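You operate a simulated robot arm through the tools that you are given. There is no shell and no other tool. Be economical: measure what you need, move in short steps, check, and stop when the job is done.

You are at the controls of a simulated two-armed robot. One attempt, no reset.

Task
On the steel table top, fold the shop cloth in half, so that it is half as long.

Only the result counts: the job must be done as asked and must still hold three seconds after the hand-in. Knocking over, shifting, dropping, spilling or breaking anything else fails it. Flat cloth is picked up by pressing the open fingertips on it (5 to 10 N) and closing them slowly along it; thin cloth reads only 2 to 8 mm in the jaws.

Robot
Two 7-joint arms with two-finger parallel grippers on one trunk, on a base that drives. Base frame: it is fixed to the floor where the robot stands at the start and does not move with it; the origin is under the middle of the robot, x ahead of it, y to its left, z up. Lengths are in m, angles in rad, forces in N, time in s.
The left shoulder is at the start at [0.07, 0.163, 1.095], the right one opposite. Places, roughly: steel table top [0.5, 0.1, 0.8]. Payload 3.43 kg a hand.
The TCP of each hand is the grasp point between the finger pads, 0.034 m short of the fingertips. In the tool frame z runs along the fingers and y along their closing line. The gripper opens to 0.128 m. The fingers are 0.024 m wide and 0.012 m thick; the gripper's body (0.048 by 0.13 m) begins 0.096 m behind the TCP.
Orientation is that of the tool frame in the base frame, as a unit quaternion [w, x, y, z]. With the fingers straight down and closing along the base's y, the tool's x points along the base's -x, its y along +y and its z along -z.

Tools
- The arms move only by the tool move_arm. It takes "left_rows", "right_rows" or both (then of equal length, played together; a hand with none holds still); each is a list of rows, each a list of 7 numbers: the turn, a rotation vector about the base's x, y, z in rad, then the shift along the base's x, y, z in cm, then the finger opening in cm, from 0 to 12.8. In form: [[wx, wy, wz, x, y, z, gripper], ...]. A call has 1 to 10 rows; each row is the pose to reach, as a shift and turn from the pose commanded when the call began. Each row takes 0.2 s and may step no farther than 0.05 m and 0.15 rad from the row before; otherwise, or with a gripper value out of range, the whole call is refused. A pose out of reach is approached as far as the arm can. The call stops where the force on the tool passes 40 N (or 10 N more than at its start, if that is more) or the arm is blocked; 0.2 s more then pass. The fingers move at their own pace (about 0.153 m/s each) and stop on an object; they squeeze with about 31 N. The grip force told is the motor's: it shows also when the fingers shut on nothing. Time passes only in rows, and 0.2 s behind the last, so rows that repeat a pose let the fingers close. It gives the time, the measured TCP pose, the force on the tool (base axes), the opening and the grip force at its end, in the units of the frame above (readings bear some noise).
- Cameras (640 x 400 px; columns grow to the right, rows downward): "scene" is now at [0.1284, 0.0041, 1.3057]; the picture's right is [0.03, -1.00, 0.00], its down [-0.73, -0.02, -0.68] and it looks along [0.68, 0.02, -0.73] (base axes); focal length 214 px, centre (320, 200). "left" rides on the left gripper at [0.076, 0.011, -0.16] in its tool frame; the picture's right is [-0.15, 0.99, 0.00], its down [-0.88, -0.13, -0.46] and it looks along [-0.45, -0.07, 0.89] (tool axes); focal length 234 px, centre (320, 200). "right" rides on the right gripper at [0.076, -0.011, -0.16] in its tool frame; the picture's right is [0.15, 0.99, 0.00], its down [-0.88, 0.13, -0.46] and it looks along [-0.45, 0.07, 0.89] (tool axes); focal length 234 px, centre (320, 200). There is no depth. A picture from a camera that has moved, and an enlarged one, comes with that camera's place and axes in the base frame and with its lens.
- get_image(camera): a new picture of that camera. No time passes.
- raise_lower(by): slides the trunk up (or, below 0, down) by that many m; the arms and the scene camera ride with it, the base frame stays. It gives what a move gives, with no picture.
- roll_base(legs): drives the robot by 1 to 6 legs, each [ahead, left, turn to the left] in m, m and rad, along the robot's own axes; the way and the turn of a leg run together, so that a leg with both is an arc; at most 1.5 m and 3.142 rad a leg. The arms and the cameras ride along, it lands a little off, and it stops where it bumps. It gives what a move gives.
- pan_tilt(pan, tilt): turns the head with the scene camera to pan (to the left, within 1.501 rad either way) and tilt (down, from -0.506 to 1.204), counted from straight ahead of the robot. It gives what a move gives.
- inspect(camera, box): a new picture of the part [left, top, right, bottom] of that camera's present view, enlarged. No time passes.
- hand_in(): hands the job in; it is judged then, once.

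Go step by step. Nothing tells you exact positions but the pictures and the camera data: compare them with the known pose of the tool, close in by small moves and look again before you grip or let go. The budget is 120 turns and 100 pictures, counting those below and the enlarged ones. Unless the task says otherwise, let go and move clear before handing in, and close with one line.

The tools are called as name(argument=value, ...) on one line, values as JSON. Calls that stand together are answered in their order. move_arm: Moves the arms, as the interface text tells. Its arguments: {"type":"object","properties":{"left_rows":{"type":"array","items":{"type":"array","items":{"type":"number"}}},"right_rows":{"type":"array","items":{"type":"array","items":{"type":"number"}}}},"required":[]} The other tools are called the same way: raise_lower (by) slides the trunk up or down; roll_base (legs) drives the base; pan_tilt (pan, tilt) turns the head that bears the scene camera; get_image (camera) takes a picture; inspect (camera, box) takes an enlarged picture of a part of a camera's view; hand_in () hands the job in.

At the start:

```text
time_s: 0.0
left_eef_pos: [0.4728, 0.2171, 1.0829]
left_orientation: [0.0, 0.0, 1.0, 0.0]
left_contact_force: [0.1, -0.1, -0.1]
left_gripper_width: 0.128
left_gripper_force: 0.0
right_eef_pos: [0.5594, -0.2201, 1.0662]
right_orientation: [0.0, 0.001, 1.0, 0.0]
right_contact_force: [0.7, -0.1, 0.6]
right_gripper_width: 0.128
right_gripper_force: 0.1
trunk travel left (down, up): [-0.575, 0.365]
robot x, y, heading: [0.001, 0.0018, 0.003]
head pan, tilt: [0.026, 0.819]
```

scene: 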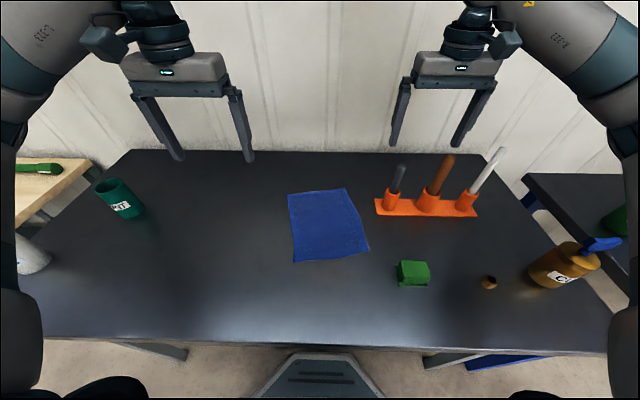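
right: 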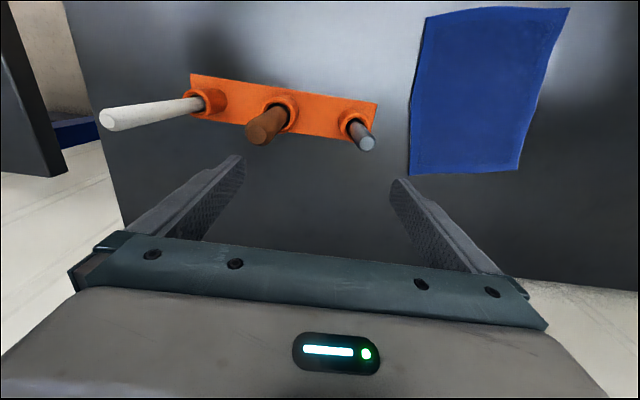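
left: 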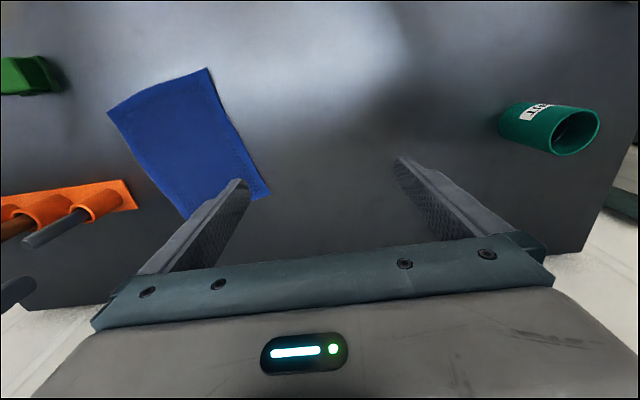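

I see the blue cloth lying flat, about 0.24 m long (roughly along x, yawed about 0.2 rad) and 0.195 m wide. Its far corners are near [0.62, 0.12] and [0.66, -0.07], its near ones near [0.38, 0.08] and [0.42, -0.12]. I'll back up a little for working room, then look again.

roll_base(legs=[[-0.14, 0, 0]])

get_image(camera="scene")

```text
time_s: 1.3
left_eef_pos: [0.3341, 0.2184, 1.0813]
left_orientation: [-0.001, -0.001, 1.0, 0.0]
left_contact_force: [0.1, -0.4, -0.1]
left_gripper_width: 0.1281
left_gripper_force: 0.1
right_eef_pos: [0.4204, -0.2206, 1.0671]
right_orientation: [0.0, 0.0, 1.0, 0.0]
right_contact_force: [-1.3, -0.3, -0.2]
right_gripper_width: 0.1278
right_gripper_force: 0.1
trunk travel left (down, up): [-0.575, 0.365]
robot x, y, heading: [-0.1385, 0.0002, -0.004]
head pan, tilt: [0.026, 0.819]
```

```text
96 pictures are left
camera scene: at [-0.0109, 0.0041, 1.3057], right [0.03, -1.0, 0.0], down [-0.73, -0.02, -0.68], along [0.68, 0.02, -0.73], focal length 214 px, centre (320, 200)
```

scene: 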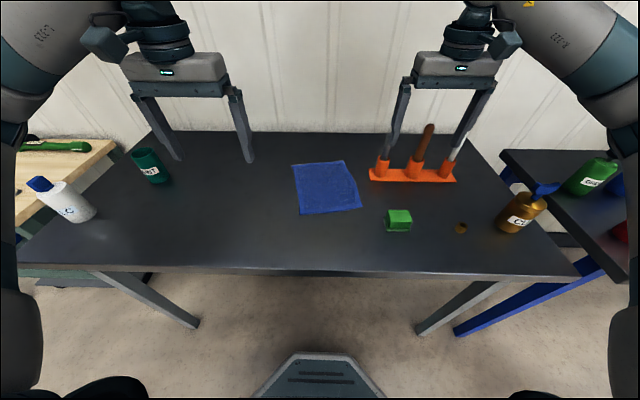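

The base moved back cleanly and the table is undisturbed. I'll enlarge the cloth area to measure its corners more exactly.

inspect(camera="scene", box=[270, 140, 430, 240])

```text
4.00 times, centred on (350, 190) of scene
camera zoom: at [-0.0109, 0.0041, 1.3057], right [0.03, -1.0, 0.0], down [-0.73, -0.02, -0.68], along [0.68, 0.02, -0.73], focal length 858 px, centre (200, 240)
```

zoom: 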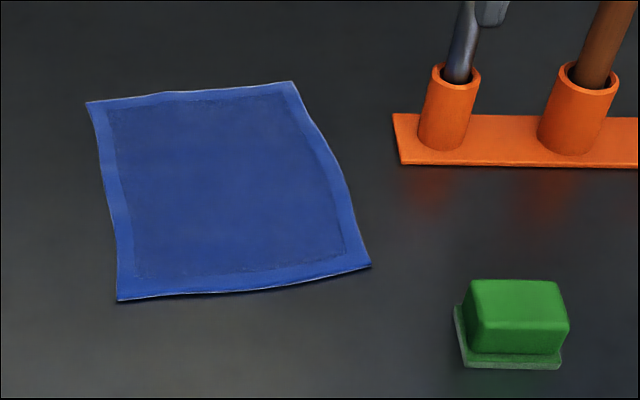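

The two scene views and the hand view agree only if the table top is at about z = 0.86, which makes the cloth about 0.216 x 0.178 m. The far corners are then about [0.561, 0.116] and [0.596, -0.059], with a yaw of 0.2. I'll bring both hands above these corners at height, moving the right one sideways first so it clears the tool rack.

move_arm(left_rows=[[0, 0, 0.1, 2.7, -1.5, 0, 8], [0, 0, 0.2, 5.5, -3.0, 0, 3.5], [0, 0, 0.2, 8.3, -4.6, 0, 3.5], [0, 0, 0.2, 11.0, -6.1, 0, 3.5], [0, 0, 0.2, 13.8, -7.7, 0, 3.5], [0, 0, 0.2, 16.6, -9.2, 0, 3.5], [0, 0, 0.2, 19.3, -10.7, 0, 3.5], [0, 0, 0.2, 22.0, -12.3, 0, 3.5]], right_rows=[[0, 0, 0.1, 0, 4.4, 0, 8], [0, 0, 0.2, 0, 8.8, 0, 3.5], [0, 0, 0.2, 0, 13.3, 0, 3.5], [0, 0, 0.2, 0, 17.8, 0, 3.5], [0, 0, 0.2, 4.0, 17.8, 0, 3.5], [0, 0, 0.2, 8.0, 17.8, 0, 3.5], [0, 0, 0.2, 12.0, 17.8, 0, 3.5], [0, 0, 0.2, 16.1, 17.8, 0, 3.5]])

get_image(camera="scene")

get_image(camera="left")

get_image(camera="right")

```text
time_s: 3.1
left_eef_pos: [0.5565, 0.0941, 1.08]
left_orientation: [-0.001, -0.101, 0.995, 0.0]
left_contact_force: [-0.3, 0.7, -0.4]
left_gripper_width: 0.0347
left_gripper_force: 0.0
right_eef_pos: [0.5836, -0.0435, 1.0649]
right_orientation: [-0.002, -0.1, 0.995, -0.001]
right_contact_force: [1.2, 0.1, 0.2]
right_gripper_width: 0.035
right_gripper_force: 0.0
trunk travel left (down, up): [-0.575, 0.365]
robot x, y, heading: [-0.1428, 0.0012, -0.0]
head pan, tilt: [0.026, 0.819]
```

```text
94 pictures are left
camera scene: at [-0.0093, 0.0039, 1.3055], right [0.03, -1.0, 0.0], down [-0.73, -0.02, -0.68], along [0.68, 0.02, -0.73], focal length 214 px, centre (320, 200)
```

scene: 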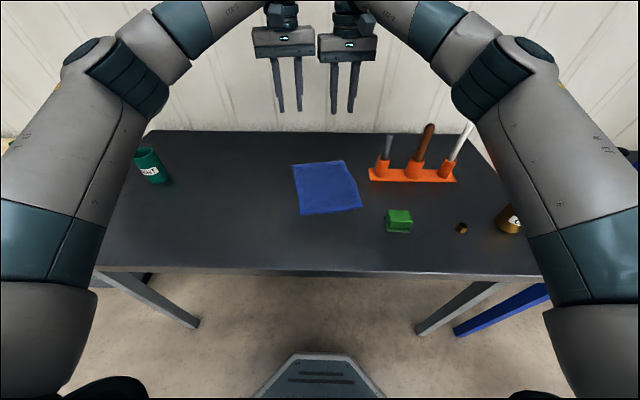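

```text
93 pictures are left
camera left: at [0.4786, 0.0893, 1.2402], right [-0.05, 1.0, 0.0], down [0.89, 0.05, 0.46], along [0.45, 0.02, -0.89], focal length 234 px, centre (320, 200)
```

left: 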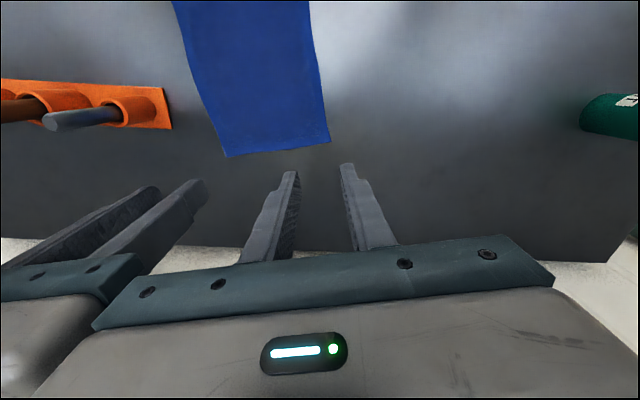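

```text
92 pictures are left
camera right: at [0.5101, -0.069, 1.2247], right [-0.34, 0.94, 0.0], down [0.84, 0.3, 0.45], along [0.43, 0.15, -0.89], focal length 234 px, centre (320, 200)
```

right: 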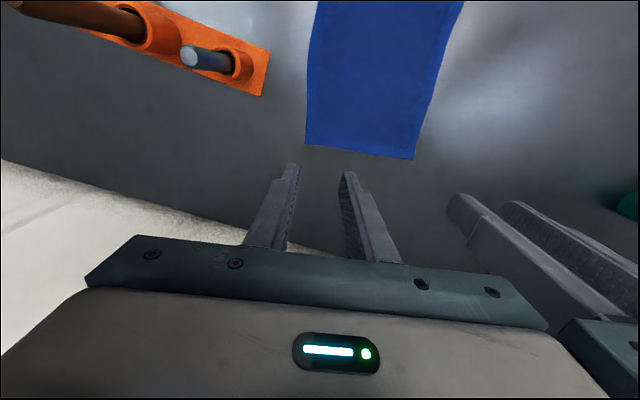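

The hands agree on the far corners, about [0.563, 0.109] and [0.598, -0.061]. I'll lower both to about 3 cm above the cloth and check again.

move_arm(left_rows=[[0, 0, 0, 0, -0.3, -4, 3.0], [0, 0, 0, 0, -0.3, -8, 3.0], [0, 0, 0, 0, -0.3, -12, 3.0], [0, 0, 0, 0, -0.3, -15, 3.0], [0, 0, 0, 0, -0.3, -15, 3.0]], right_rows=[[0, 0, 0, 0, -0.2, -4, 3.0], [0, 0, 0, 0, -0.2, -8, 3.0], [0, 0, 0, 0, -0.2, -11, 3.0], [0, 0, 0, 0, -0.2, -13.5, 3.0], [0, 0, 0, 0, -0.2, -13.5, 3.0]])

get_image(camera="left")

get_image(camera="right")

inspect(camera="scene", box=[260, 100, 420, 220])

```text
time_s: 4.3
left_eef_pos: [0.5538, 0.0935, 0.9311]
left_orientation: [0.0, -0.1, 0.995, 0.001]
left_contact_force: [-0.1, -0.3, -0.6]
left_gripper_width: 0.0302
left_gripper_force: 0.1
right_eef_pos: [0.5813, -0.0444, 0.9327]
right_orientation: [0.0, -0.1, 0.995, 0.0]
right_contact_force: [-0.3, 1.3, -0.7]
right_gripper_width: 0.0296
right_gripper_force: 0.0
trunk travel left (down, up): [-0.575, 0.365]
robot x, y, heading: [-0.138, -0.0021, 0.002]
head pan, tilt: [0.026, 0.819]
```

```text
91 pictures are left
camera left: at [0.4761, 0.0877, 1.0913], right [-0.05, 1.0, 0.0], down [0.89, 0.05, 0.46], along [0.46, 0.02, -0.89], focal length 234 px, centre (320, 200)
```

left: 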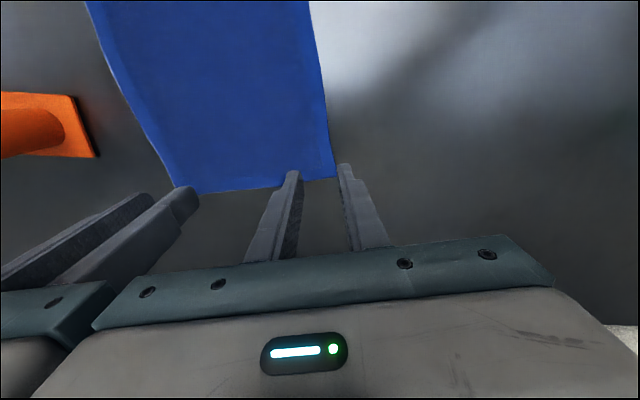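

```text
90 pictures are left
camera right: at [0.5077, -0.0705, 1.0913], right [-0.34, 0.94, 0.0], down [0.84, 0.3, 0.46], along [0.43, 0.16, -0.89], focal length 234 px, centre (320, 200)
```

right: 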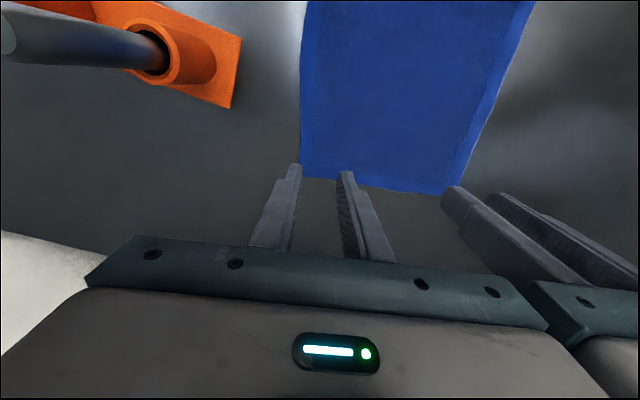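

```text
3.33 times, centred on (340, 160) of scene
camera zoom: at [-0.0115, 0.0042, 1.3059], right [0.03, -1.0, 0.0], down [-0.73, -0.02, -0.68], along [0.68, 0.02, -0.73], focal length 715 px, centre (253, 333)
```

zoom: 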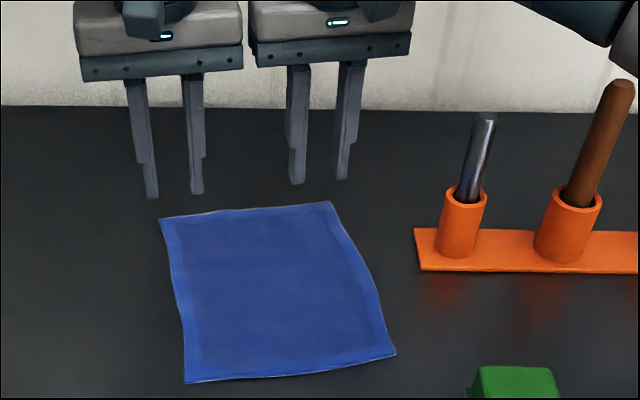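

Both pairs of fingers sit just inside the far corners, about 1.5 cm from the edge. I'll shift slightly outward and lower gently toward contact.

move_arm(left_rows=[[0, 0, 0, 0.4, -0.3, -2, 3.0], [0, 0, 0, 0.4, -0.3, -3, 3.0], [0, 0, 0, 0.4, -0.3, -3.3, 3.0]], right_rows=[[0, 0, 0, 0.4, 0, -2, 3.0], [0, 0, 0, 0.4, 0, -3, 3.0], [0, 0, 0, 0.4, 0, -3.3, 3.0]])

inspect(camera="scene", box=[260, 100, 420, 220])

get_image(camera="left")

```text
time_s: 5.1
left_eef_pos: [0.5589, 0.0903, 0.898]
left_orientation: [0.0, -0.1, 0.995, 0.0]
left_contact_force: [0.6, -0.6, -0.7]
left_gripper_width: 0.03
left_gripper_force: 0.0
right_eef_pos: [0.5844, -0.0443, 0.8982]
right_orientation: [0.0, -0.1, 0.995, 0.001]
right_contact_force: [-0.1, 0.6, 0.1]
right_gripper_width: 0.03
right_gripper_force: 0.1
trunk travel left (down, up): [-0.575, 0.365]
robot x, y, heading: [-0.1374, 0.0008, -0.001]
head pan, tilt: [0.026, 0.819]
```

```text
3.33 times, centred on (340, 160) of scene
camera zoom: at [-0.0103, 0.0041, 1.3057], right [0.03, -1.0, 0.0], down [-0.73, -0.02, -0.68], along [0.68, 0.02, -0.73], focal length 715 px, centre (253, 333)
```

zoom: 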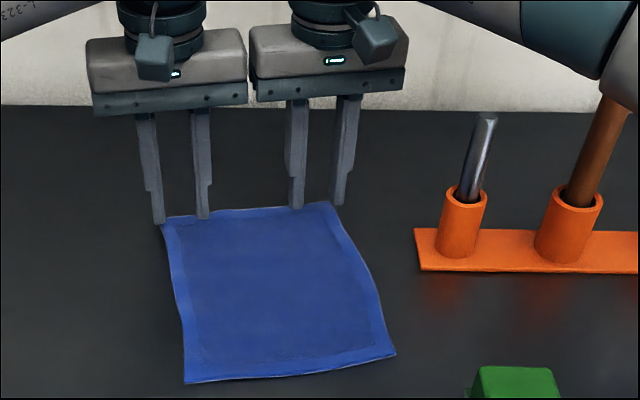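

```text
87 pictures are left
camera left: at [0.4817, 0.0842, 1.0576], right [-0.05, 1.0, 0.0], down [0.89, 0.05, 0.46], along [0.45, 0.02, -0.89], focal length 234 px, centre (320, 200)
```

left: 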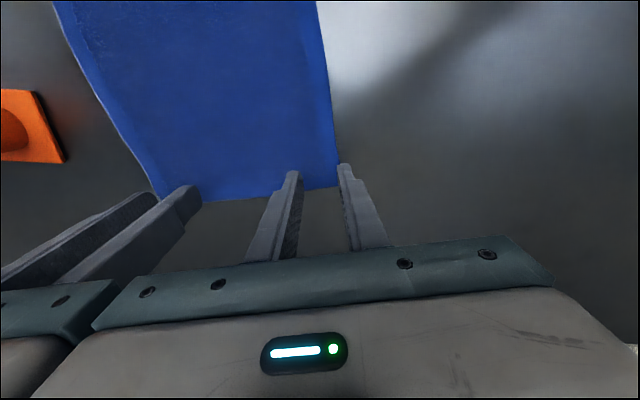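

There is no contact yet at TCP z 0.898, so the surface seems to be nearer 0.845, which puts the edge a few mm farther out. I'll adjust and keep lowering in small steps.

move_arm(left_rows=[[0, 0, 0, 0.4, 0, -0.5, 3.0], [0, 0, 0, 0.4, 0, -0.8, 3.0], [0, 0, 0, 0.4, 0, -1.1, 3.0], [0, 0, 0, 0.4, 0, -1.4, 3.0]], right_rows=[[0, 0, 0, 0.4, 0, -0.5, 3.0], [0, 0, 0, 0.4, 0, -0.8, 3.0], [0, 0, 0, 0.4, 0, -1.1, 3.0], [0, 0, 0, 0.4, 0, -1.4, 3.0]])

inspect(camera="scene", box=[260, 100, 420, 220])

inspect(camera="left", box=[140, 120, 400, 280])

inspect(camera="right", box=[220, 120, 480, 280])

```text
time_s: 6.1
left_eef_pos: [0.5616, 0.0891, 0.8869]
left_orientation: [0.002, -0.1, 0.995, 0.0]
left_contact_force: [2.9, 0.2, 11.6]
left_gripper_width: 0.0297
left_gripper_force: 0.2
right_eef_pos: [0.5888, -0.0446, 0.8872]
right_orientation: [0.002, -0.1, 0.995, 0.0]
right_contact_force: [1.8, -0.3, 9.8]
right_gripper_width: 0.0296
right_gripper_force: 0.0
trunk travel left (down, up): [-0.575, 0.365]
robot x, y, heading: [-0.1408, 0.0012, 0.003]
head pan, tilt: [0.026, 0.819]
```

```text
3.33 times, centred on (340, 160) of scene
camera zoom: at [-0.0126, 0.004, 1.3064], right [0.03, -1.0, 0.0], down [-0.73, -0.02, -0.68], along [0.68, 0.02, -0.73], focal length 715 px, centre (253, 333)
```

zoom: 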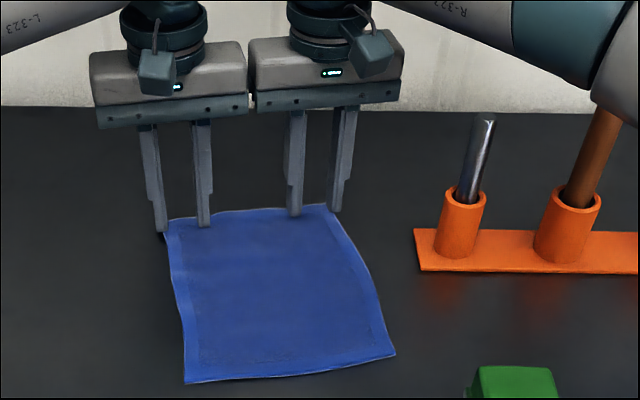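

```text
2.46 times, centred on (270, 200) of left
camera zoom: at [0.4835, 0.0841, 1.0462], right [-0.05, 1.0, 0.0], down [0.89, 0.05, 0.46], along [0.46, 0.02, -0.89], focal length 576 px, centre (443, 200)
```

zoom: 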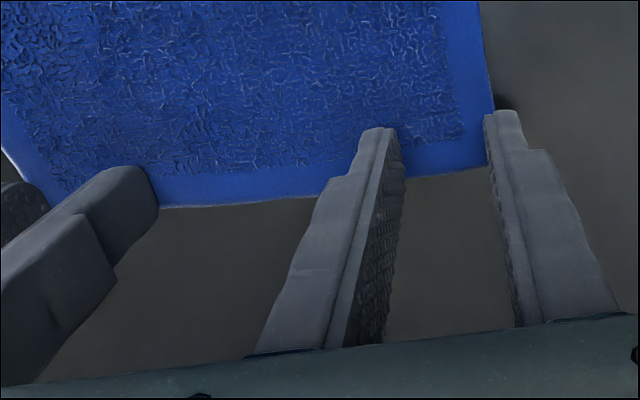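

```text
2.46 times, centred on (350, 200) of right
camera zoom: at [0.5153, -0.0702, 1.0461], right [-0.34, 0.94, 0.0], down [0.84, 0.3, 0.46], along [0.43, 0.16, -0.89], focal length 576 px, centre (246, 200)
```

zoom: 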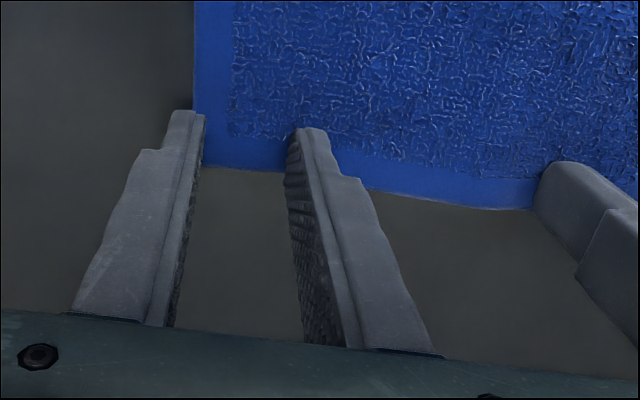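

Contact came at TCP z about 0.887, so the surface is about 0.853. The outer fingers stand just off the cloth's side edges, so I'll lift slightly, narrow the opening to 2 cm, nudge the left hand inward and press again.

move_arm(left_rows=[[0, 0, 0, 0, 0, 0.9, 2.0], [0, 0, 0, -0.1, -0.2, 0.9, 2.0], [0, 0, 0, -0.1, -0.2, 0.3, 2.0], [0, 0, 0, -0.1, -0.2, 0.1, 2.0], [0, 0, 0, -0.1, -0.2, 0.0, 2.0]], right_rows=[[0, 0, 0, 0, 0, 0.9, 2.0], [0, 0, 0, -0.1, 0, 0.9, 2.0], [0, 0, 0, -0.1, 0, 0.3, 2.0], [0, 0, 0, -0.1, 0, 0.1, 2.0], [0, 0, 0, -0.1, 0, 0.0, 2.0]])

inspect(camera="left", box=[140, 120, 400, 280])

inspect(camera="right", box=[220, 120, 480, 280])

```text
time_s: 7.3
left_eef_pos: [0.562, 0.0867, 0.886]
left_orientation: [0.002, -0.099, 0.995, -0.001]
left_contact_force: [2.0, 0.7, 10.3]
left_gripper_width: 0.0199
left_gripper_force: 0.1
right_eef_pos: [0.5882, -0.0429, 0.8868]
right_orientation: [0.002, -0.101, 0.995, 0.0]
right_contact_force: [2.5, -0.4, 10.4]
right_gripper_width: 0.0201
right_gripper_force: 0.0
trunk travel left (down, up): [-0.575, 0.365]
robot x, y, heading: [-0.1382, -0.0036, 0.001]
head pan, tilt: [0.026, 0.819]
```

```text
2.46 times, centred on (270, 200) of left
camera zoom: at [0.4829, 0.0824, 1.0465], right [-0.05, 1.0, 0.0], down [0.89, 0.05, 0.46], along [0.46, 0.02, -0.89], focal length 576 px, centre (443, 200)
```

zoom: 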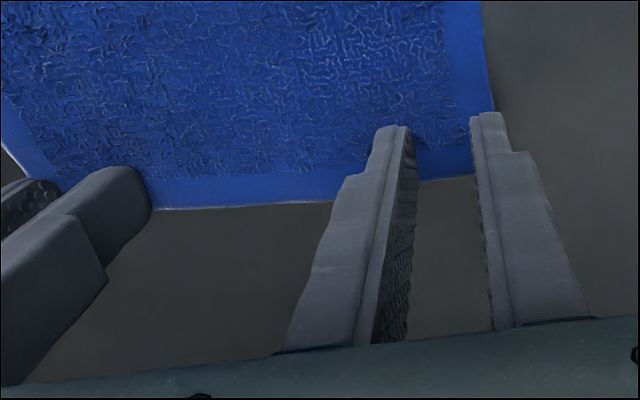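

```text
2.46 times, centred on (350, 200) of right
camera zoom: at [0.5141, -0.0696, 1.0461], right [-0.34, 0.94, 0.0], down [0.84, 0.3, 0.46], along [0.43, 0.16, -0.89], focal length 576 px, centre (246, 200)
```

zoom: 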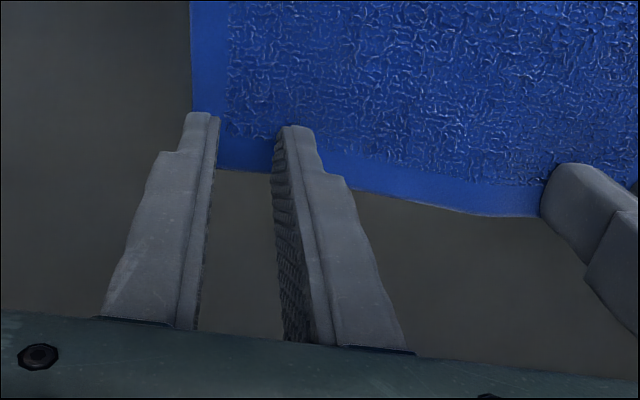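

Both fingers of each hand now stand on the cloth at about 10 N. I'll close slowly.

move_arm(left_rows=[[0, 0, 0, 0, 0, 0, 1.8], [0, 0, 0, 0, 0, 0, 1.6], [0, 0, 0, 0, 0, 0, 1.4], [0, 0, 0, 0, 0, 0, 1.2], [0, 0, 0, 0, 0, 0, 1.0], [0, 0, 0, 0, 0, 0, 0.8], [0, 0, 0, 0, 0, 0, 0.6], [0, 0, 0, 0, 0, 0, 0.3], [0, 0, 0, 0, 0, 0, 0], [0, 0, 0, 0, 0, 0, 0]], right_rows=[[0, 0, 0, 0, 0, 0, 1.8], [0, 0, 0, 0, 0, 0, 1.6], [0, 0, 0, 0, 0, 0, 1.4], [0, 0, 0, 0, 0, 0, 1.2], [0, 0, 0, 0, 0, 0, 1.0], [0, 0, 0, 0, 0, 0, 0.8], [0, 0, 0, 0, 0, 0, 0.6], [0, 0, 0, 0, 0, 0, 0.3], [0, 0, 0, 0, 0, 0, 0], [0, 0, 0, 0, 0, 0, 0]])

inspect(camera="left", box=[140, 120, 400, 280])

inspect(camera="right", box=[220, 120, 480, 280])

```text
time_s: 9.5
left_eef_pos: [0.5598, 0.0883, 0.8869]
left_orientation: [0.002, -0.099, 0.995, 0.0]
left_contact_force: [1.5, -5.1, 13.1]
left_gripper_width: 0.0027
left_gripper_force: 31.0
right_eef_pos: [0.5854, -0.0428, 0.8872]
right_orientation: [0.001, -0.101, 0.995, 0.0]
right_contact_force: [-2.0, 6.7, 14.8]
right_gripper_width: 0.0018
right_gripper_force: 31.7
trunk travel left (down, up): [-0.575, 0.365]
robot x, y, heading: [-0.1379, 0.0016, 0.002]
head pan, tilt: [0.026, 0.819]
```

```text
2.46 times, centred on (270, 200) of left
camera zoom: at [0.4818, 0.0824, 1.0465], right [-0.05, 1.0, 0.0], down [0.89, 0.05, 0.46], along [0.46, 0.02, -0.89], focal length 576 px, centre (443, 200)
```

zoom: 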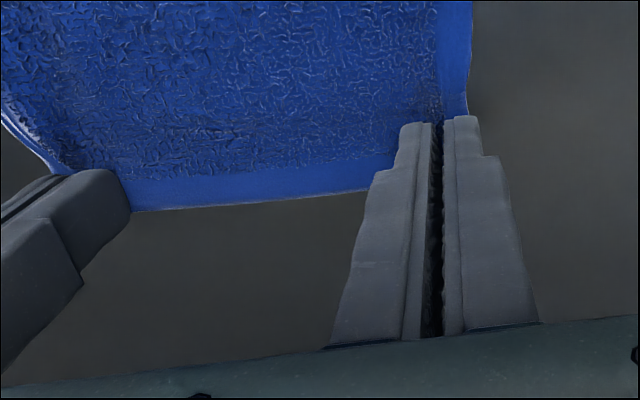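

```text
2.46 times, centred on (350, 200) of right
camera zoom: at [0.5129, -0.0692, 1.0461], right [-0.34, 0.94, 0.0], down [0.84, 0.3, 0.46], along [0.43, 0.16, -0.89], focal length 576 px, centre (246, 200)
```

zoom: 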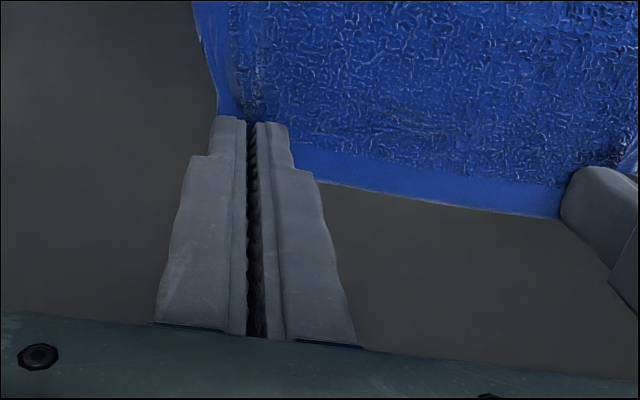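

Both hands read 2 to 3 mm at 31 N and the cloth is drawn between the fingers. I'll lift 3 cm and check that they hold it.

move_arm(left_rows=[[0, 0, 0, 0, 0, 1, 0], [0, 0, 0, 0, 0, 2, 0], [0, 0, 0, 0, 0, 3, 0], [0, 0, 0, 0, 0, 3, 0]], right_rows=[[0, 0, 0, 0, 0, 1, 0], [0, 0, 0, 0, 0, 2, 0], [0, 0, 0, 0, 0, 3, 0], [0, 0, 0, 0, 0, 3, 0]])

inspect(camera="scene", box=[260, 100, 420, 220])

```text
time_s: 10.5
left_eef_pos: [0.5608, 0.0875, 0.9154]
left_orientation: [-0.001, -0.1, 0.995, 0.0]
left_contact_force: [-0.1, -2.0, -0.4]
left_gripper_width: 0.0023
left_gripper_force: 31.2
right_eef_pos: [0.5895, -0.0443, 0.9125]
right_orientation: [-0.001, -0.1, 0.995, 0.0]
right_contact_force: [-0.6, 1.4, 1.0]
right_gripper_width: 0.0016
right_gripper_force: 30.9
trunk travel left (down, up): [-0.575, 0.365]
robot x, y, heading: [-0.1436, -0.0029, 0.004]
head pan, tilt: [0.026, 0.819]
```

```text
3.33 times, centred on (340, 160) of scene
camera zoom: at [-0.0106, 0.0041, 1.3057], right [0.03, -1.0, 0.0], down [-0.73, -0.02, -0.68], along [0.68, 0.02, -0.73], focal length 715 px, centre (253, 333)
```

zoom: 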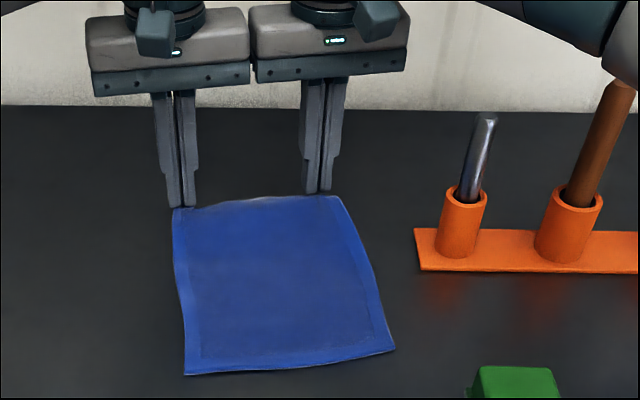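

Both corners are held and the far edge has lifted. Now I'll carry it in an arc toward the near edge, pitching the fingers forward as it goes, in two halves.

move_arm(left_rows=[[0.01, -0.05, 0, -0.5, -0.1, 0.6, 0], [0.02, -0.098, 0, -1.07, -0.22, 1.28, 0], [0.03, -0.147, 0, -2.2, -0.45, 2.95, 0], [0.041, -0.196, 0, -3.48, -0.73, 4.43, 0], [0.051, -0.245, 0, -5.1, -1.07, 5.3, 0], [0.061, -0.294, 0, -6.9, -1.45, 5.95, 0], [0.072, -0.343, 0, -8.85, -1.85, 6.15, 0], [0.082, -0.392, 0, -10.89, -2.28, 6.23, 0]], right_rows=[[0.01, -0.05, 0, -0.5, -0.1, 0.6, 0], [0.02, -0.098, 0, -1.07, -0.22, 1.28, 0], [0.03, -0.147, 0, -2.2, -0.45, 2.95, 0], [0.041, -0.196, 0, -3.48, -0.73, 4.43, 0], [0.051, -0.245, 0, -5.1, -1.07, 5.3, 0], [0.061, -0.294, 0, -6.9, -1.45, 5.95, 0], [0.072, -0.343, 0, -8.85, -1.85, 6.15, 0], [0.082, -0.392, 0, -10.89, -2.28, 6.23, 0]])

get_image(camera="scene")

```text
time_s: 12.3
left_eef_pos: [0.4512, 0.0647, 0.9773]
left_orientation: [0.198, -0.099, 0.975, 0.022]
left_contact_force: [0.9, -0.9, 0.8]
left_gripper_width: 0.0022
left_gripper_force: 31.3
right_eef_pos: [0.4804, -0.0656, 0.9773]
right_orientation: [0.199, -0.098, 0.975, 0.022]
right_contact_force: [-1.0, 0.3, -0.4]
right_gripper_width: 0.0016
right_gripper_force: 31.0
trunk travel left (down, up): [-0.575, 0.365]
robot x, y, heading: [-0.1388, -0.0027, 0.003]
head pan, tilt: [0.026, 0.819]
```

```text
78 pictures are left
camera scene: at [-0.0118, 0.0035, 1.3059], right [0.03, -1.0, 0.0], down [-0.73, -0.02, -0.68], along [0.68, 0.02, -0.73], focal length 214 px, centre (320, 200)
```

scene: 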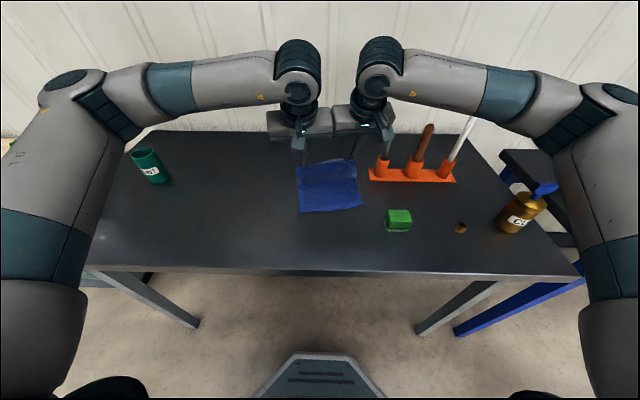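

The edge stands upright over the fold line and the near half hasn't moved. I'll continue the second half of the arc and stop about 5 cm above the cloth to check.

move_arm(left_rows=[[0.01, -0.05, 0, -2.0, -0.42, -0.15, 0], [0.02, -0.098, 0, -3.97, -0.83, -0.55, 0], [0.03, -0.147, 0, -5.8, -1.2, -1.2, 0], [0.041, -0.196, 0, -7.37, -1.54, -2.13, 0], [0.051, -0.245, 0, -8.6, -1.8, -3.4, 0], [0.061, -0.294, 0, -9.71, -2.03, -4.73, 0]], right_rows=[[0.01, -0.05, 0, -2.0, -0.42, -0.15, 0], [0.02, -0.098, 0, -3.97, -0.83, -0.55, 0], [0.03, -0.147, 0, -5.8, -1.2, -1.2, 0], [0.041, -0.196, 0, -7.37, -1.54, -2.13, 0], [0.051, -0.245, 0, -8.6, -1.8, -3.4, 0], [0.061, -0.294, 0, -9.71, -2.03, -4.73, 0]])

get_image(camera="scene")

inspect(camera="scene", box=[260, 120, 420, 240])

get_image(camera="left")

```text
time_s: 13.7
left_eef_pos: [0.3538, 0.0444, 0.9306]
left_orientation: [0.342, -0.094, 0.934, 0.037]
left_contact_force: [-0.9, -0.6, -0.5]
left_gripper_width: 0.0025
left_gripper_force: 31.2
right_eef_pos: [0.3844, -0.087, 0.9301]
right_orientation: [0.341, -0.093, 0.935, 0.036]
right_contact_force: [-0.6, 0.1, 0.8]
right_gripper_width: 0.0016
right_gripper_force: 31.4
trunk travel left (down, up): [-0.575, 0.365]
robot x, y, heading: [-0.1401, -0.0, -0.006]
head pan, tilt: [0.026, 0.819]
```

```text
77 pictures are left
camera scene: at [-0.0108, 0.0033, 1.3058], right [0.03, -1.0, 0.0], down [-0.73, -0.02, -0.68], along [0.68, 0.02, -0.73], focal length 214 px, centre (320, 200)
```

scene: 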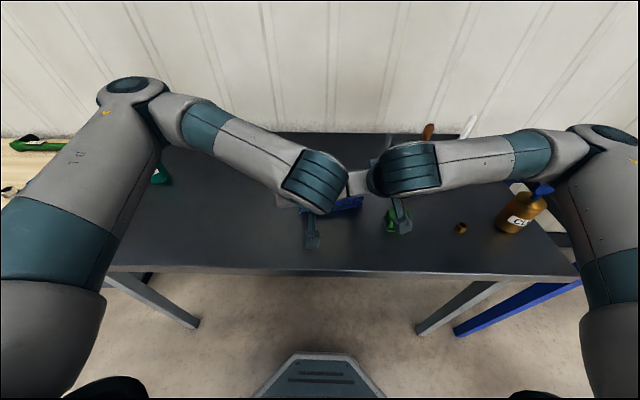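

```text
3.33 times, centred on (340, 180) of scene
camera zoom: at [-0.0108, 0.0033, 1.3058], right [0.03, -1.0, 0.0], down [-0.73, -0.02, -0.68], along [0.68, 0.02, -0.73], focal length 715 px, centre (253, 267)
```

zoom: 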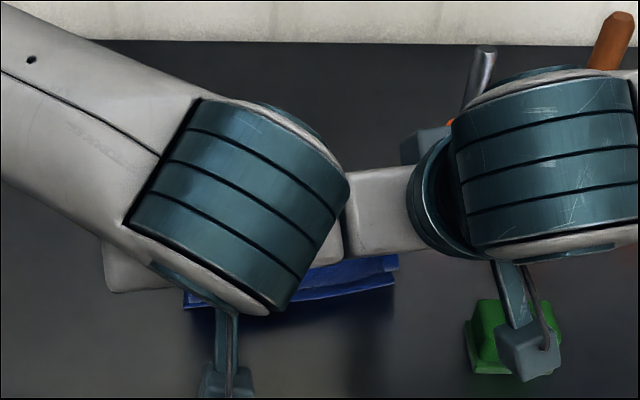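

```text
75 pictures are left
camera left: at [0.1941, 0.0211, 1.0026], right [-0.09, 0.99, 0.1], down [0.4, -0.05, 0.92], along [0.91, 0.12, -0.39], focal length 234 px, centre (320, 200)
```

left: 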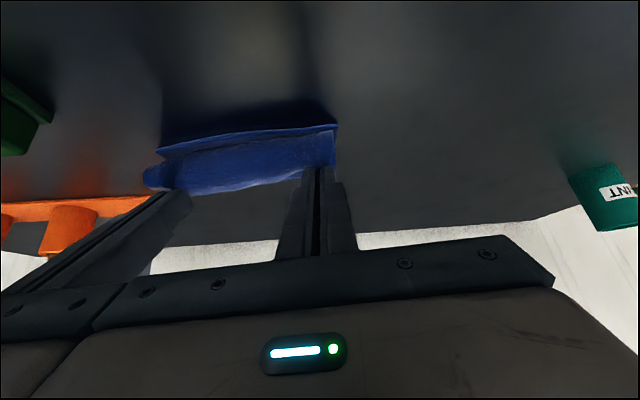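

The top layer lies over the bottom one, with the tips about 1.5 cm inside the near edge and 5 cm up. I'll lower it the rest of the way.

move_arm(left_rows=[[0.01, -0.05, 0, -0.6, -0.12, -1.2, 0], [0.02, -0.098, 0, -0.98, -0.21, -2.4, 0], [0.02, -0.098, 0, -1.1, -0.21, -3.2, 0], [0.02, -0.098, 0, -1.1, -0.21, -3.6, 0], [0.02, -0.098, 0, -1.1, -0.21, -3.9, 0]], right_rows=[[0.01, -0.05, 0, -0.6, -0.12, -1.2, 0], [0.02, -0.098, 0, -0.98, -0.21, -2.4, 0], [0.02, -0.098, 0, -1.1, -0.21, -3.2, 0], [0.02, -0.098, 0, -1.1, -0.21, -3.6, 0], [0.02, -0.098, 0, -1.1, -0.21, -3.9, 0]])

get_image(camera="left")

get_image(camera="right")

```text
time_s: 14.9
left_eef_pos: [0.3417, 0.0462, 0.8932]
left_orientation: [0.389, -0.094, 0.916, 0.038]
left_contact_force: [0.2, -1.3, 0.4]
left_gripper_width: 0.0021
left_gripper_force: 31.2
right_eef_pos: [0.3802, -0.0807, 0.8946]
right_orientation: [0.391, -0.093, 0.915, 0.038]
right_contact_force: [-0.3, 0.3, 1.6]
right_gripper_width: 0.002
right_gripper_force: 30.9
right hand out of reach, approached as far as the arm can: row 2, 3, 4, 5
trunk travel left (down, up): [-0.575, 0.365]
robot x, y, heading: [-0.1393, 0.0001, 0.004]
head pan, tilt: [0.026, 0.819]
```

```text
74 pictures are left
camera left: at [0.1741, 0.0223, 0.9496], right [-0.1, 0.99, 0.1], down [0.3, -0.07, 0.95], along [0.95, 0.13, -0.29], focal length 234 px, centre (320, 200)
```

left: 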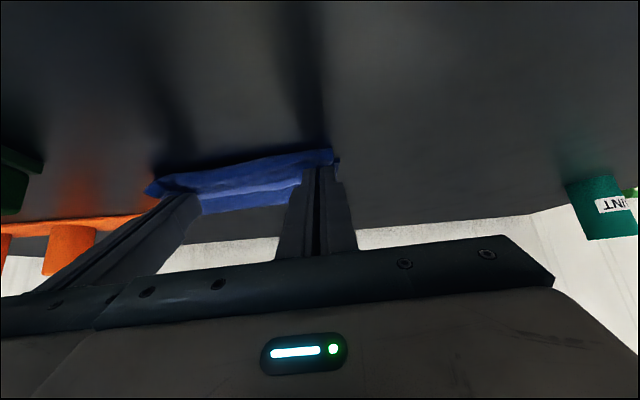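

```text
73 pictures are left
camera right: at [0.2167, -0.1249, 0.9506], right [-0.3, 0.95, -0.11], down [0.25, 0.19, 0.95], along [0.92, 0.26, -0.29], focal length 234 px, centre (320, 200)
```

right: 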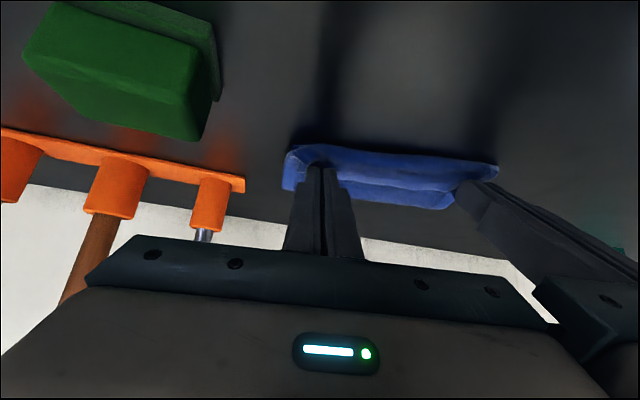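

The cloth is nearly down, but the right hand hit its reach limit and is about 1 cm short. I'll pitch it back a little so it can reach, then see where it lands.

move_arm(right_rows=[[-0.02, 0.098, 0, 0, 0, 0.2, 0], [-0.041, 0.196, 0, 0, 0, 0.4, 0], [-0.041, 0.196, 0, 0, 0, 0.4, 0]])

```text
time_s: 15.7
left_eef_pos: [0.344, 0.042, 0.8903]
left_orientation: [0.388, -0.092, 0.916, 0.041]
left_contact_force: [0.0, -0.3, 1.5]
left_gripper_width: 0.0021
left_gripper_force: 31.2
right_eef_pos: [0.38, -0.0839, 0.8936]
right_orientation: [0.294, -0.095, 0.951, 0.031]
right_contact_force: [-0.1, 0.8, 4.7]
right_gripper_width: 0.0017
right_gripper_force: 31.1
trunk travel left (down, up): [-0.575, 0.365]
robot x, y, heading: [-0.1407, 0.0015, 0.003]
head pan, tilt: [0.026, 0.819]
```

The right hand reached that pose and just touches. I'll nudge it back about 5 mm and slightly outward so both sides line up, then look.

move_arm(right_rows=[[0, 0, 0, -0.2, -0.1, 0.3, 0], [0, 0, 0, -0.5, -0.3, 0.3, 0], [0, 0, 0, -0.5, -0.3, 0.0, 0]], left_rows=[[0, 0, 0, 0, 0, 0, 0], [0, 0, 0, 0, 0.1, -0.1, 0], [0, 0, 0, 0, 0.1, -0.3, 0]])

get_image(camera="right")

inspect(camera="scene", box=[260, 120, 420, 240])

```text
time_s: 16.5
left_eef_pos: [0.3446, 0.0439, 0.8881]
left_orientation: [0.388, -0.093, 0.916, 0.041]
left_contact_force: [0.8, -1.4, 4.9]
left_gripper_width: 0.0017
left_gripper_force: 31.0
right_eef_pos: [0.3751, -0.0868, 0.8929]
right_orientation: [0.294, -0.096, 0.95, 0.031]
right_contact_force: [-0.1, 2.4, 3.2]
right_gripper_width: 0.0016
right_gripper_force: 30.2
trunk travel left (down, up): [-0.575, 0.365]
robot x, y, heading: [-0.1402, 0.0016, -0.0]
head pan, tilt: [0.026, 0.819]
```

```text
72 pictures are left
camera right: at [0.2273, -0.1297, 0.9825], right [-0.32, 0.95, -0.08], down [0.43, 0.22, 0.87], along [0.84, 0.24, -0.48], focal length 234 px, centre (320, 200)
```

right: 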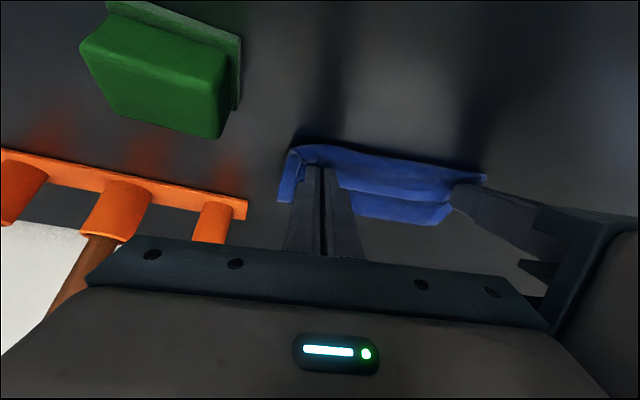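

```text
3.33 times, centred on (340, 180) of scene
camera zoom: at [-0.0113, 0.0043, 1.3059], right [0.03, -1.0, 0.0], down [-0.73, -0.02, -0.68], along [0.68, 0.02, -0.73], focal length 715 px, centre (253, 267)
```

zoom: 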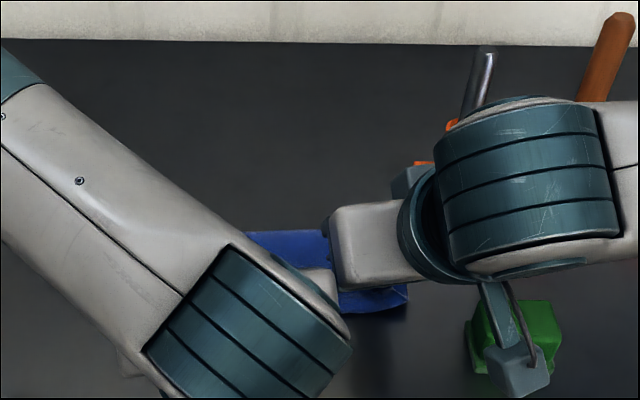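

The folded edge lies on the near edge with both hands in light contact. I'll open the fingers gently, then draw back up along the fingers.

move_arm(left_rows=[[0, 0, 0, 0, 0, 0, 0.8], [0, 0, 0, 0, 0, 0, 1.6], [0, 0, 0, 0, 0, 0, 2.0], [0, 0, 0, -0.5, -0.1, 0.6, 2.0], [0, 0, 0, -1.0, -0.2, 1.5, 2.0], [0, 0, 0, -1.5, -0.3, 3, 2.0], [0, 0, 0, -1.5, -0.3, 5, 2.0], [0, 0, 0, -1.5, -0.3, 8, 2.0]], right_rows=[[0, 0, 0, 0, 0, 0, 0.8], [0, 0, 0, 0, 0, 0, 1.6], [0, 0, 0, 0, 0, 0, 2.0], [0, 0, 0, -0.3, -0.1, 0.7, 2.0], [0, 0, 0, -0.6, -0.2, 1.6, 2.0], [0, 0, 0, -0.8, -0.3, 3, 2.0], [0, 0, 0, -0.8, -0.4, 5, 2.0], [0, 0, 0, -0.8, -0.5, 8, 2.0]])

get_image(camera="left")

get_image(camera="right")

get_image(camera="scene")

```text
time_s: 18.3
left_eef_pos: [0.3303, 0.0394, 0.9683]
left_orientation: [0.388, -0.093, 0.916, 0.041]
left_contact_force: [-0.2, 0.7, 0.4]
left_gripper_width: 0.02
left_gripper_force: 0.1
right_eef_pos: [0.3665, -0.0937, 0.9743]
right_orientation: [0.294, -0.096, 0.95, 0.03]
right_contact_force: [-0.8, 0.0, 0.3]
right_gripper_width: 0.0204
right_gripper_force: 0.1
trunk travel left (down, up): [-0.575, 0.365]
robot x, y, heading: [-0.1397, 0.0007, 0.002]
head pan, tilt: [0.026, 0.819]
```

```text
70 pictures are left
camera left: at [0.1618, 0.0156, 1.0251], right [-0.1, 0.99, 0.11], down [0.31, -0.07, 0.95], along [0.95, 0.13, -0.3], focal length 234 px, centre (320, 200)
```

left: 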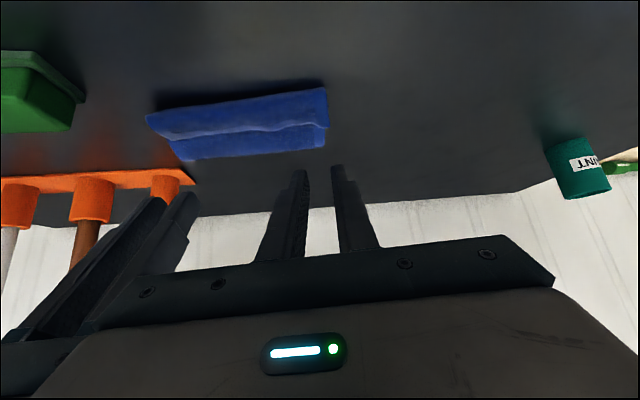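

```text
69 pictures are left
camera right: at [0.2178, -0.1353, 1.0619], right [-0.32, 0.95, -0.08], down [0.43, 0.22, 0.87], along [0.84, 0.24, -0.48], focal length 234 px, centre (320, 200)
```

right: 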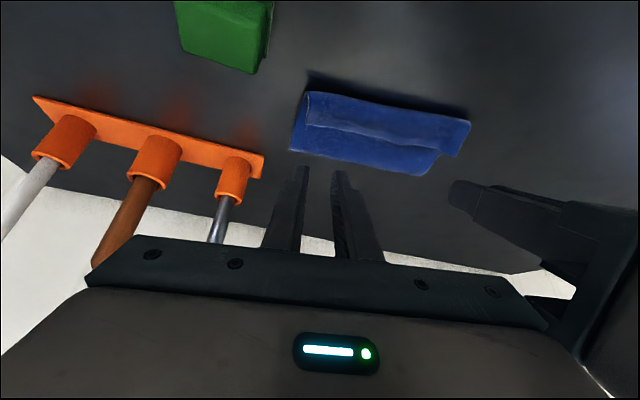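

```text
68 pictures are left
camera scene: at [-0.0119, 0.0044, 1.3058], right [0.03, -1.0, 0.0], down [-0.73, -0.02, -0.68], along [0.68, 0.02, -0.73], focal length 214 px, centre (320, 200)
```

scene: 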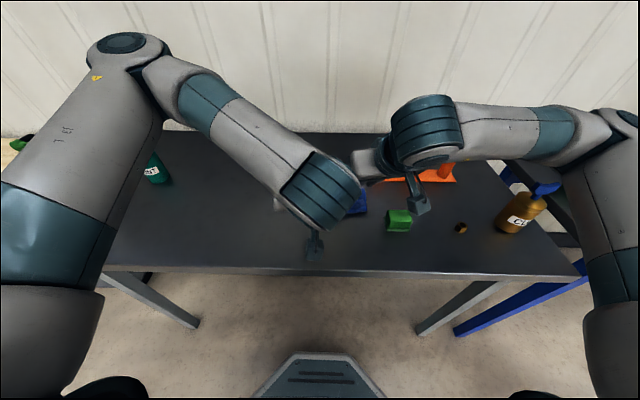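

The cloth is folded and free of the fingers. I'll raise both hands and spread them apart to get a clear view from above.

move_arm(left_rows=[[0, 0.1, 0, 0, 0, 4, 2], [0, 0.2, 0, 0, 0, 8, 2], [0, 0.3, 0, 0, 3, 11, 2], [0, 0.4, 0, 0, 7, 13, 2], [0, 0.5, 0, 0, 11, 14, 2], [0, 0.6, 0, 0, 15, 14, 2], [0, 0.6, 0, 0, 19, 14, 2]], right_rows=[[0, 0.1, 0, 0, 0, 4, 2], [0, 0.2, 0, 0, 0, 8, 2], [0, 0.3, 0, 0, -3, 11, 2], [0, 0.4, 0, 0, -7, 13, 2], [0, 0.5, 0, 0, -11, 14, 2], [0, 0.5, 0, 0, -15, 14, 2], [0, 0.5, 0, 0, -18, 14, 2]])

get_image(camera="scene")

inspect(camera="scene", box=[270, 140, 430, 240])

```text
time_s: 19.9
left_eef_pos: [0.3283, 0.2323, 1.1085]
left_orientation: [0.101, -0.077, 0.99, 0.066]
left_contact_force: [-0.4, 0.0, 0.5]
left_gripper_width: 0.02
left_gripper_force: 0.1
right_eef_pos: [0.3675, -0.2713, 1.1157]
right_orientation: [0.049, -0.086, 0.994, 0.052]
right_contact_force: [-1.0, 0.8, 0.2]
right_gripper_width: 0.0202
right_gripper_force: 0.0
trunk travel left (down, up): [-0.575, 0.365]
robot x, y, heading: [-0.1388, 0.0038, -0.002]
head pan, tilt: [0.026, 0.819]
```

```text
67 pictures are left
camera scene: at [-0.0121, 0.0053, 1.3059], right [0.03, -1.0, 0.0], down [-0.73, -0.02, -0.68], along [0.68, 0.02, -0.73], focal length 214 px, centre (320, 200)
```

scene: 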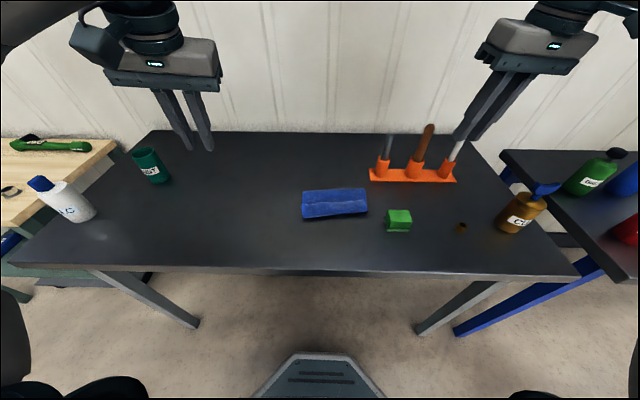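

```text
4.00 times, centred on (350, 190) of scene
camera zoom: at [-0.0121, 0.0053, 1.3059], right [0.03, -1.0, 0.0], down [-0.73, -0.02, -0.68], along [0.68, 0.02, -0.73], focal length 858 px, centre (200, 240)
```

zoom: 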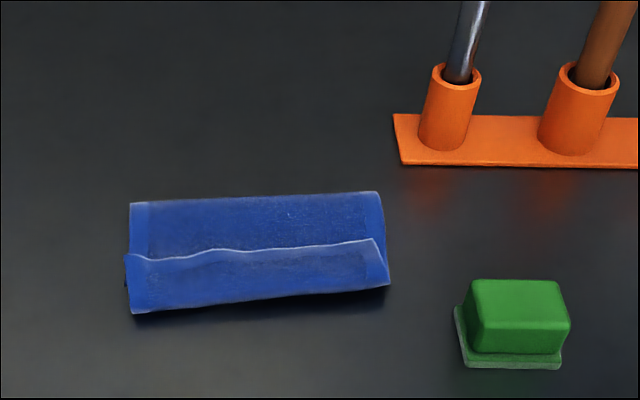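

The outline is now half as long, with the far edge now the fold, but there's a line across the top that could be a flipped-back hem. I'll look closer.

inspect(camera="scene", box=[294, 180, 374, 230])

get_image(camera="left")

get_image(camera="right")

```text
8.00 times, centred on (334, 205) of scene
camera zoom: at [-0.0121, 0.0053, 1.3059], right [0.03, -1.0, 0.0], down [-0.73, -0.02, -0.68], along [0.68, 0.02, -0.73], focal length 1716 px, centre (208, 160)
```

zoom: 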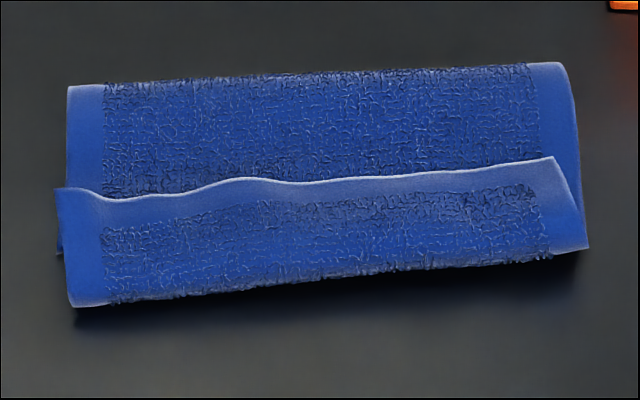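

```text
64 pictures are left
camera left: at [0.2228, 0.2085, 1.2489], right [-0.02, 0.99, 0.14], down [0.79, -0.07, 0.61], along [0.61, 0.13, -0.78], focal length 234 px, centre (320, 200)
```

left: 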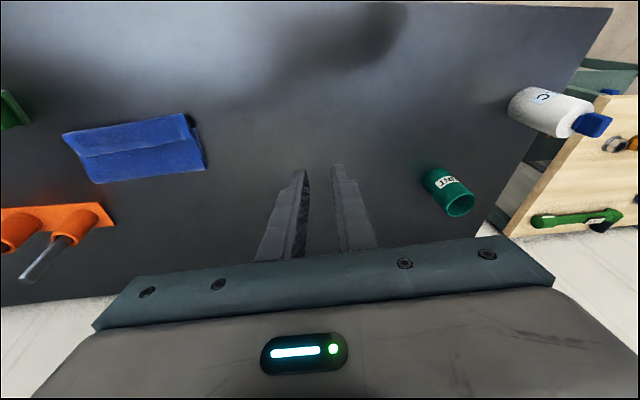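

```text
63 pictures are left
camera right: at [0.2791, -0.3129, 1.2628], right [-0.32, 0.94, 0.08], down [0.8, 0.22, 0.56], along [0.51, 0.24, -0.83], focal length 234 px, centre (320, 200)
```

right: 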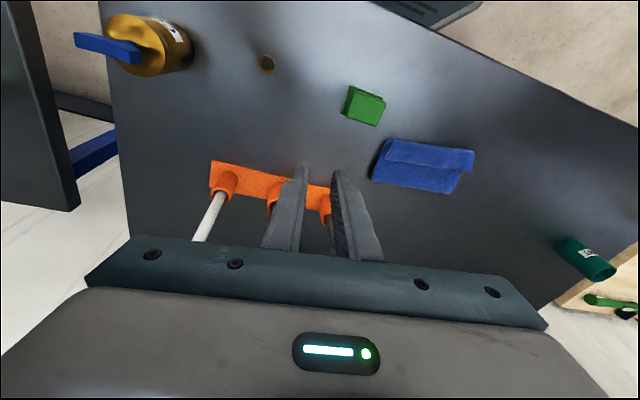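

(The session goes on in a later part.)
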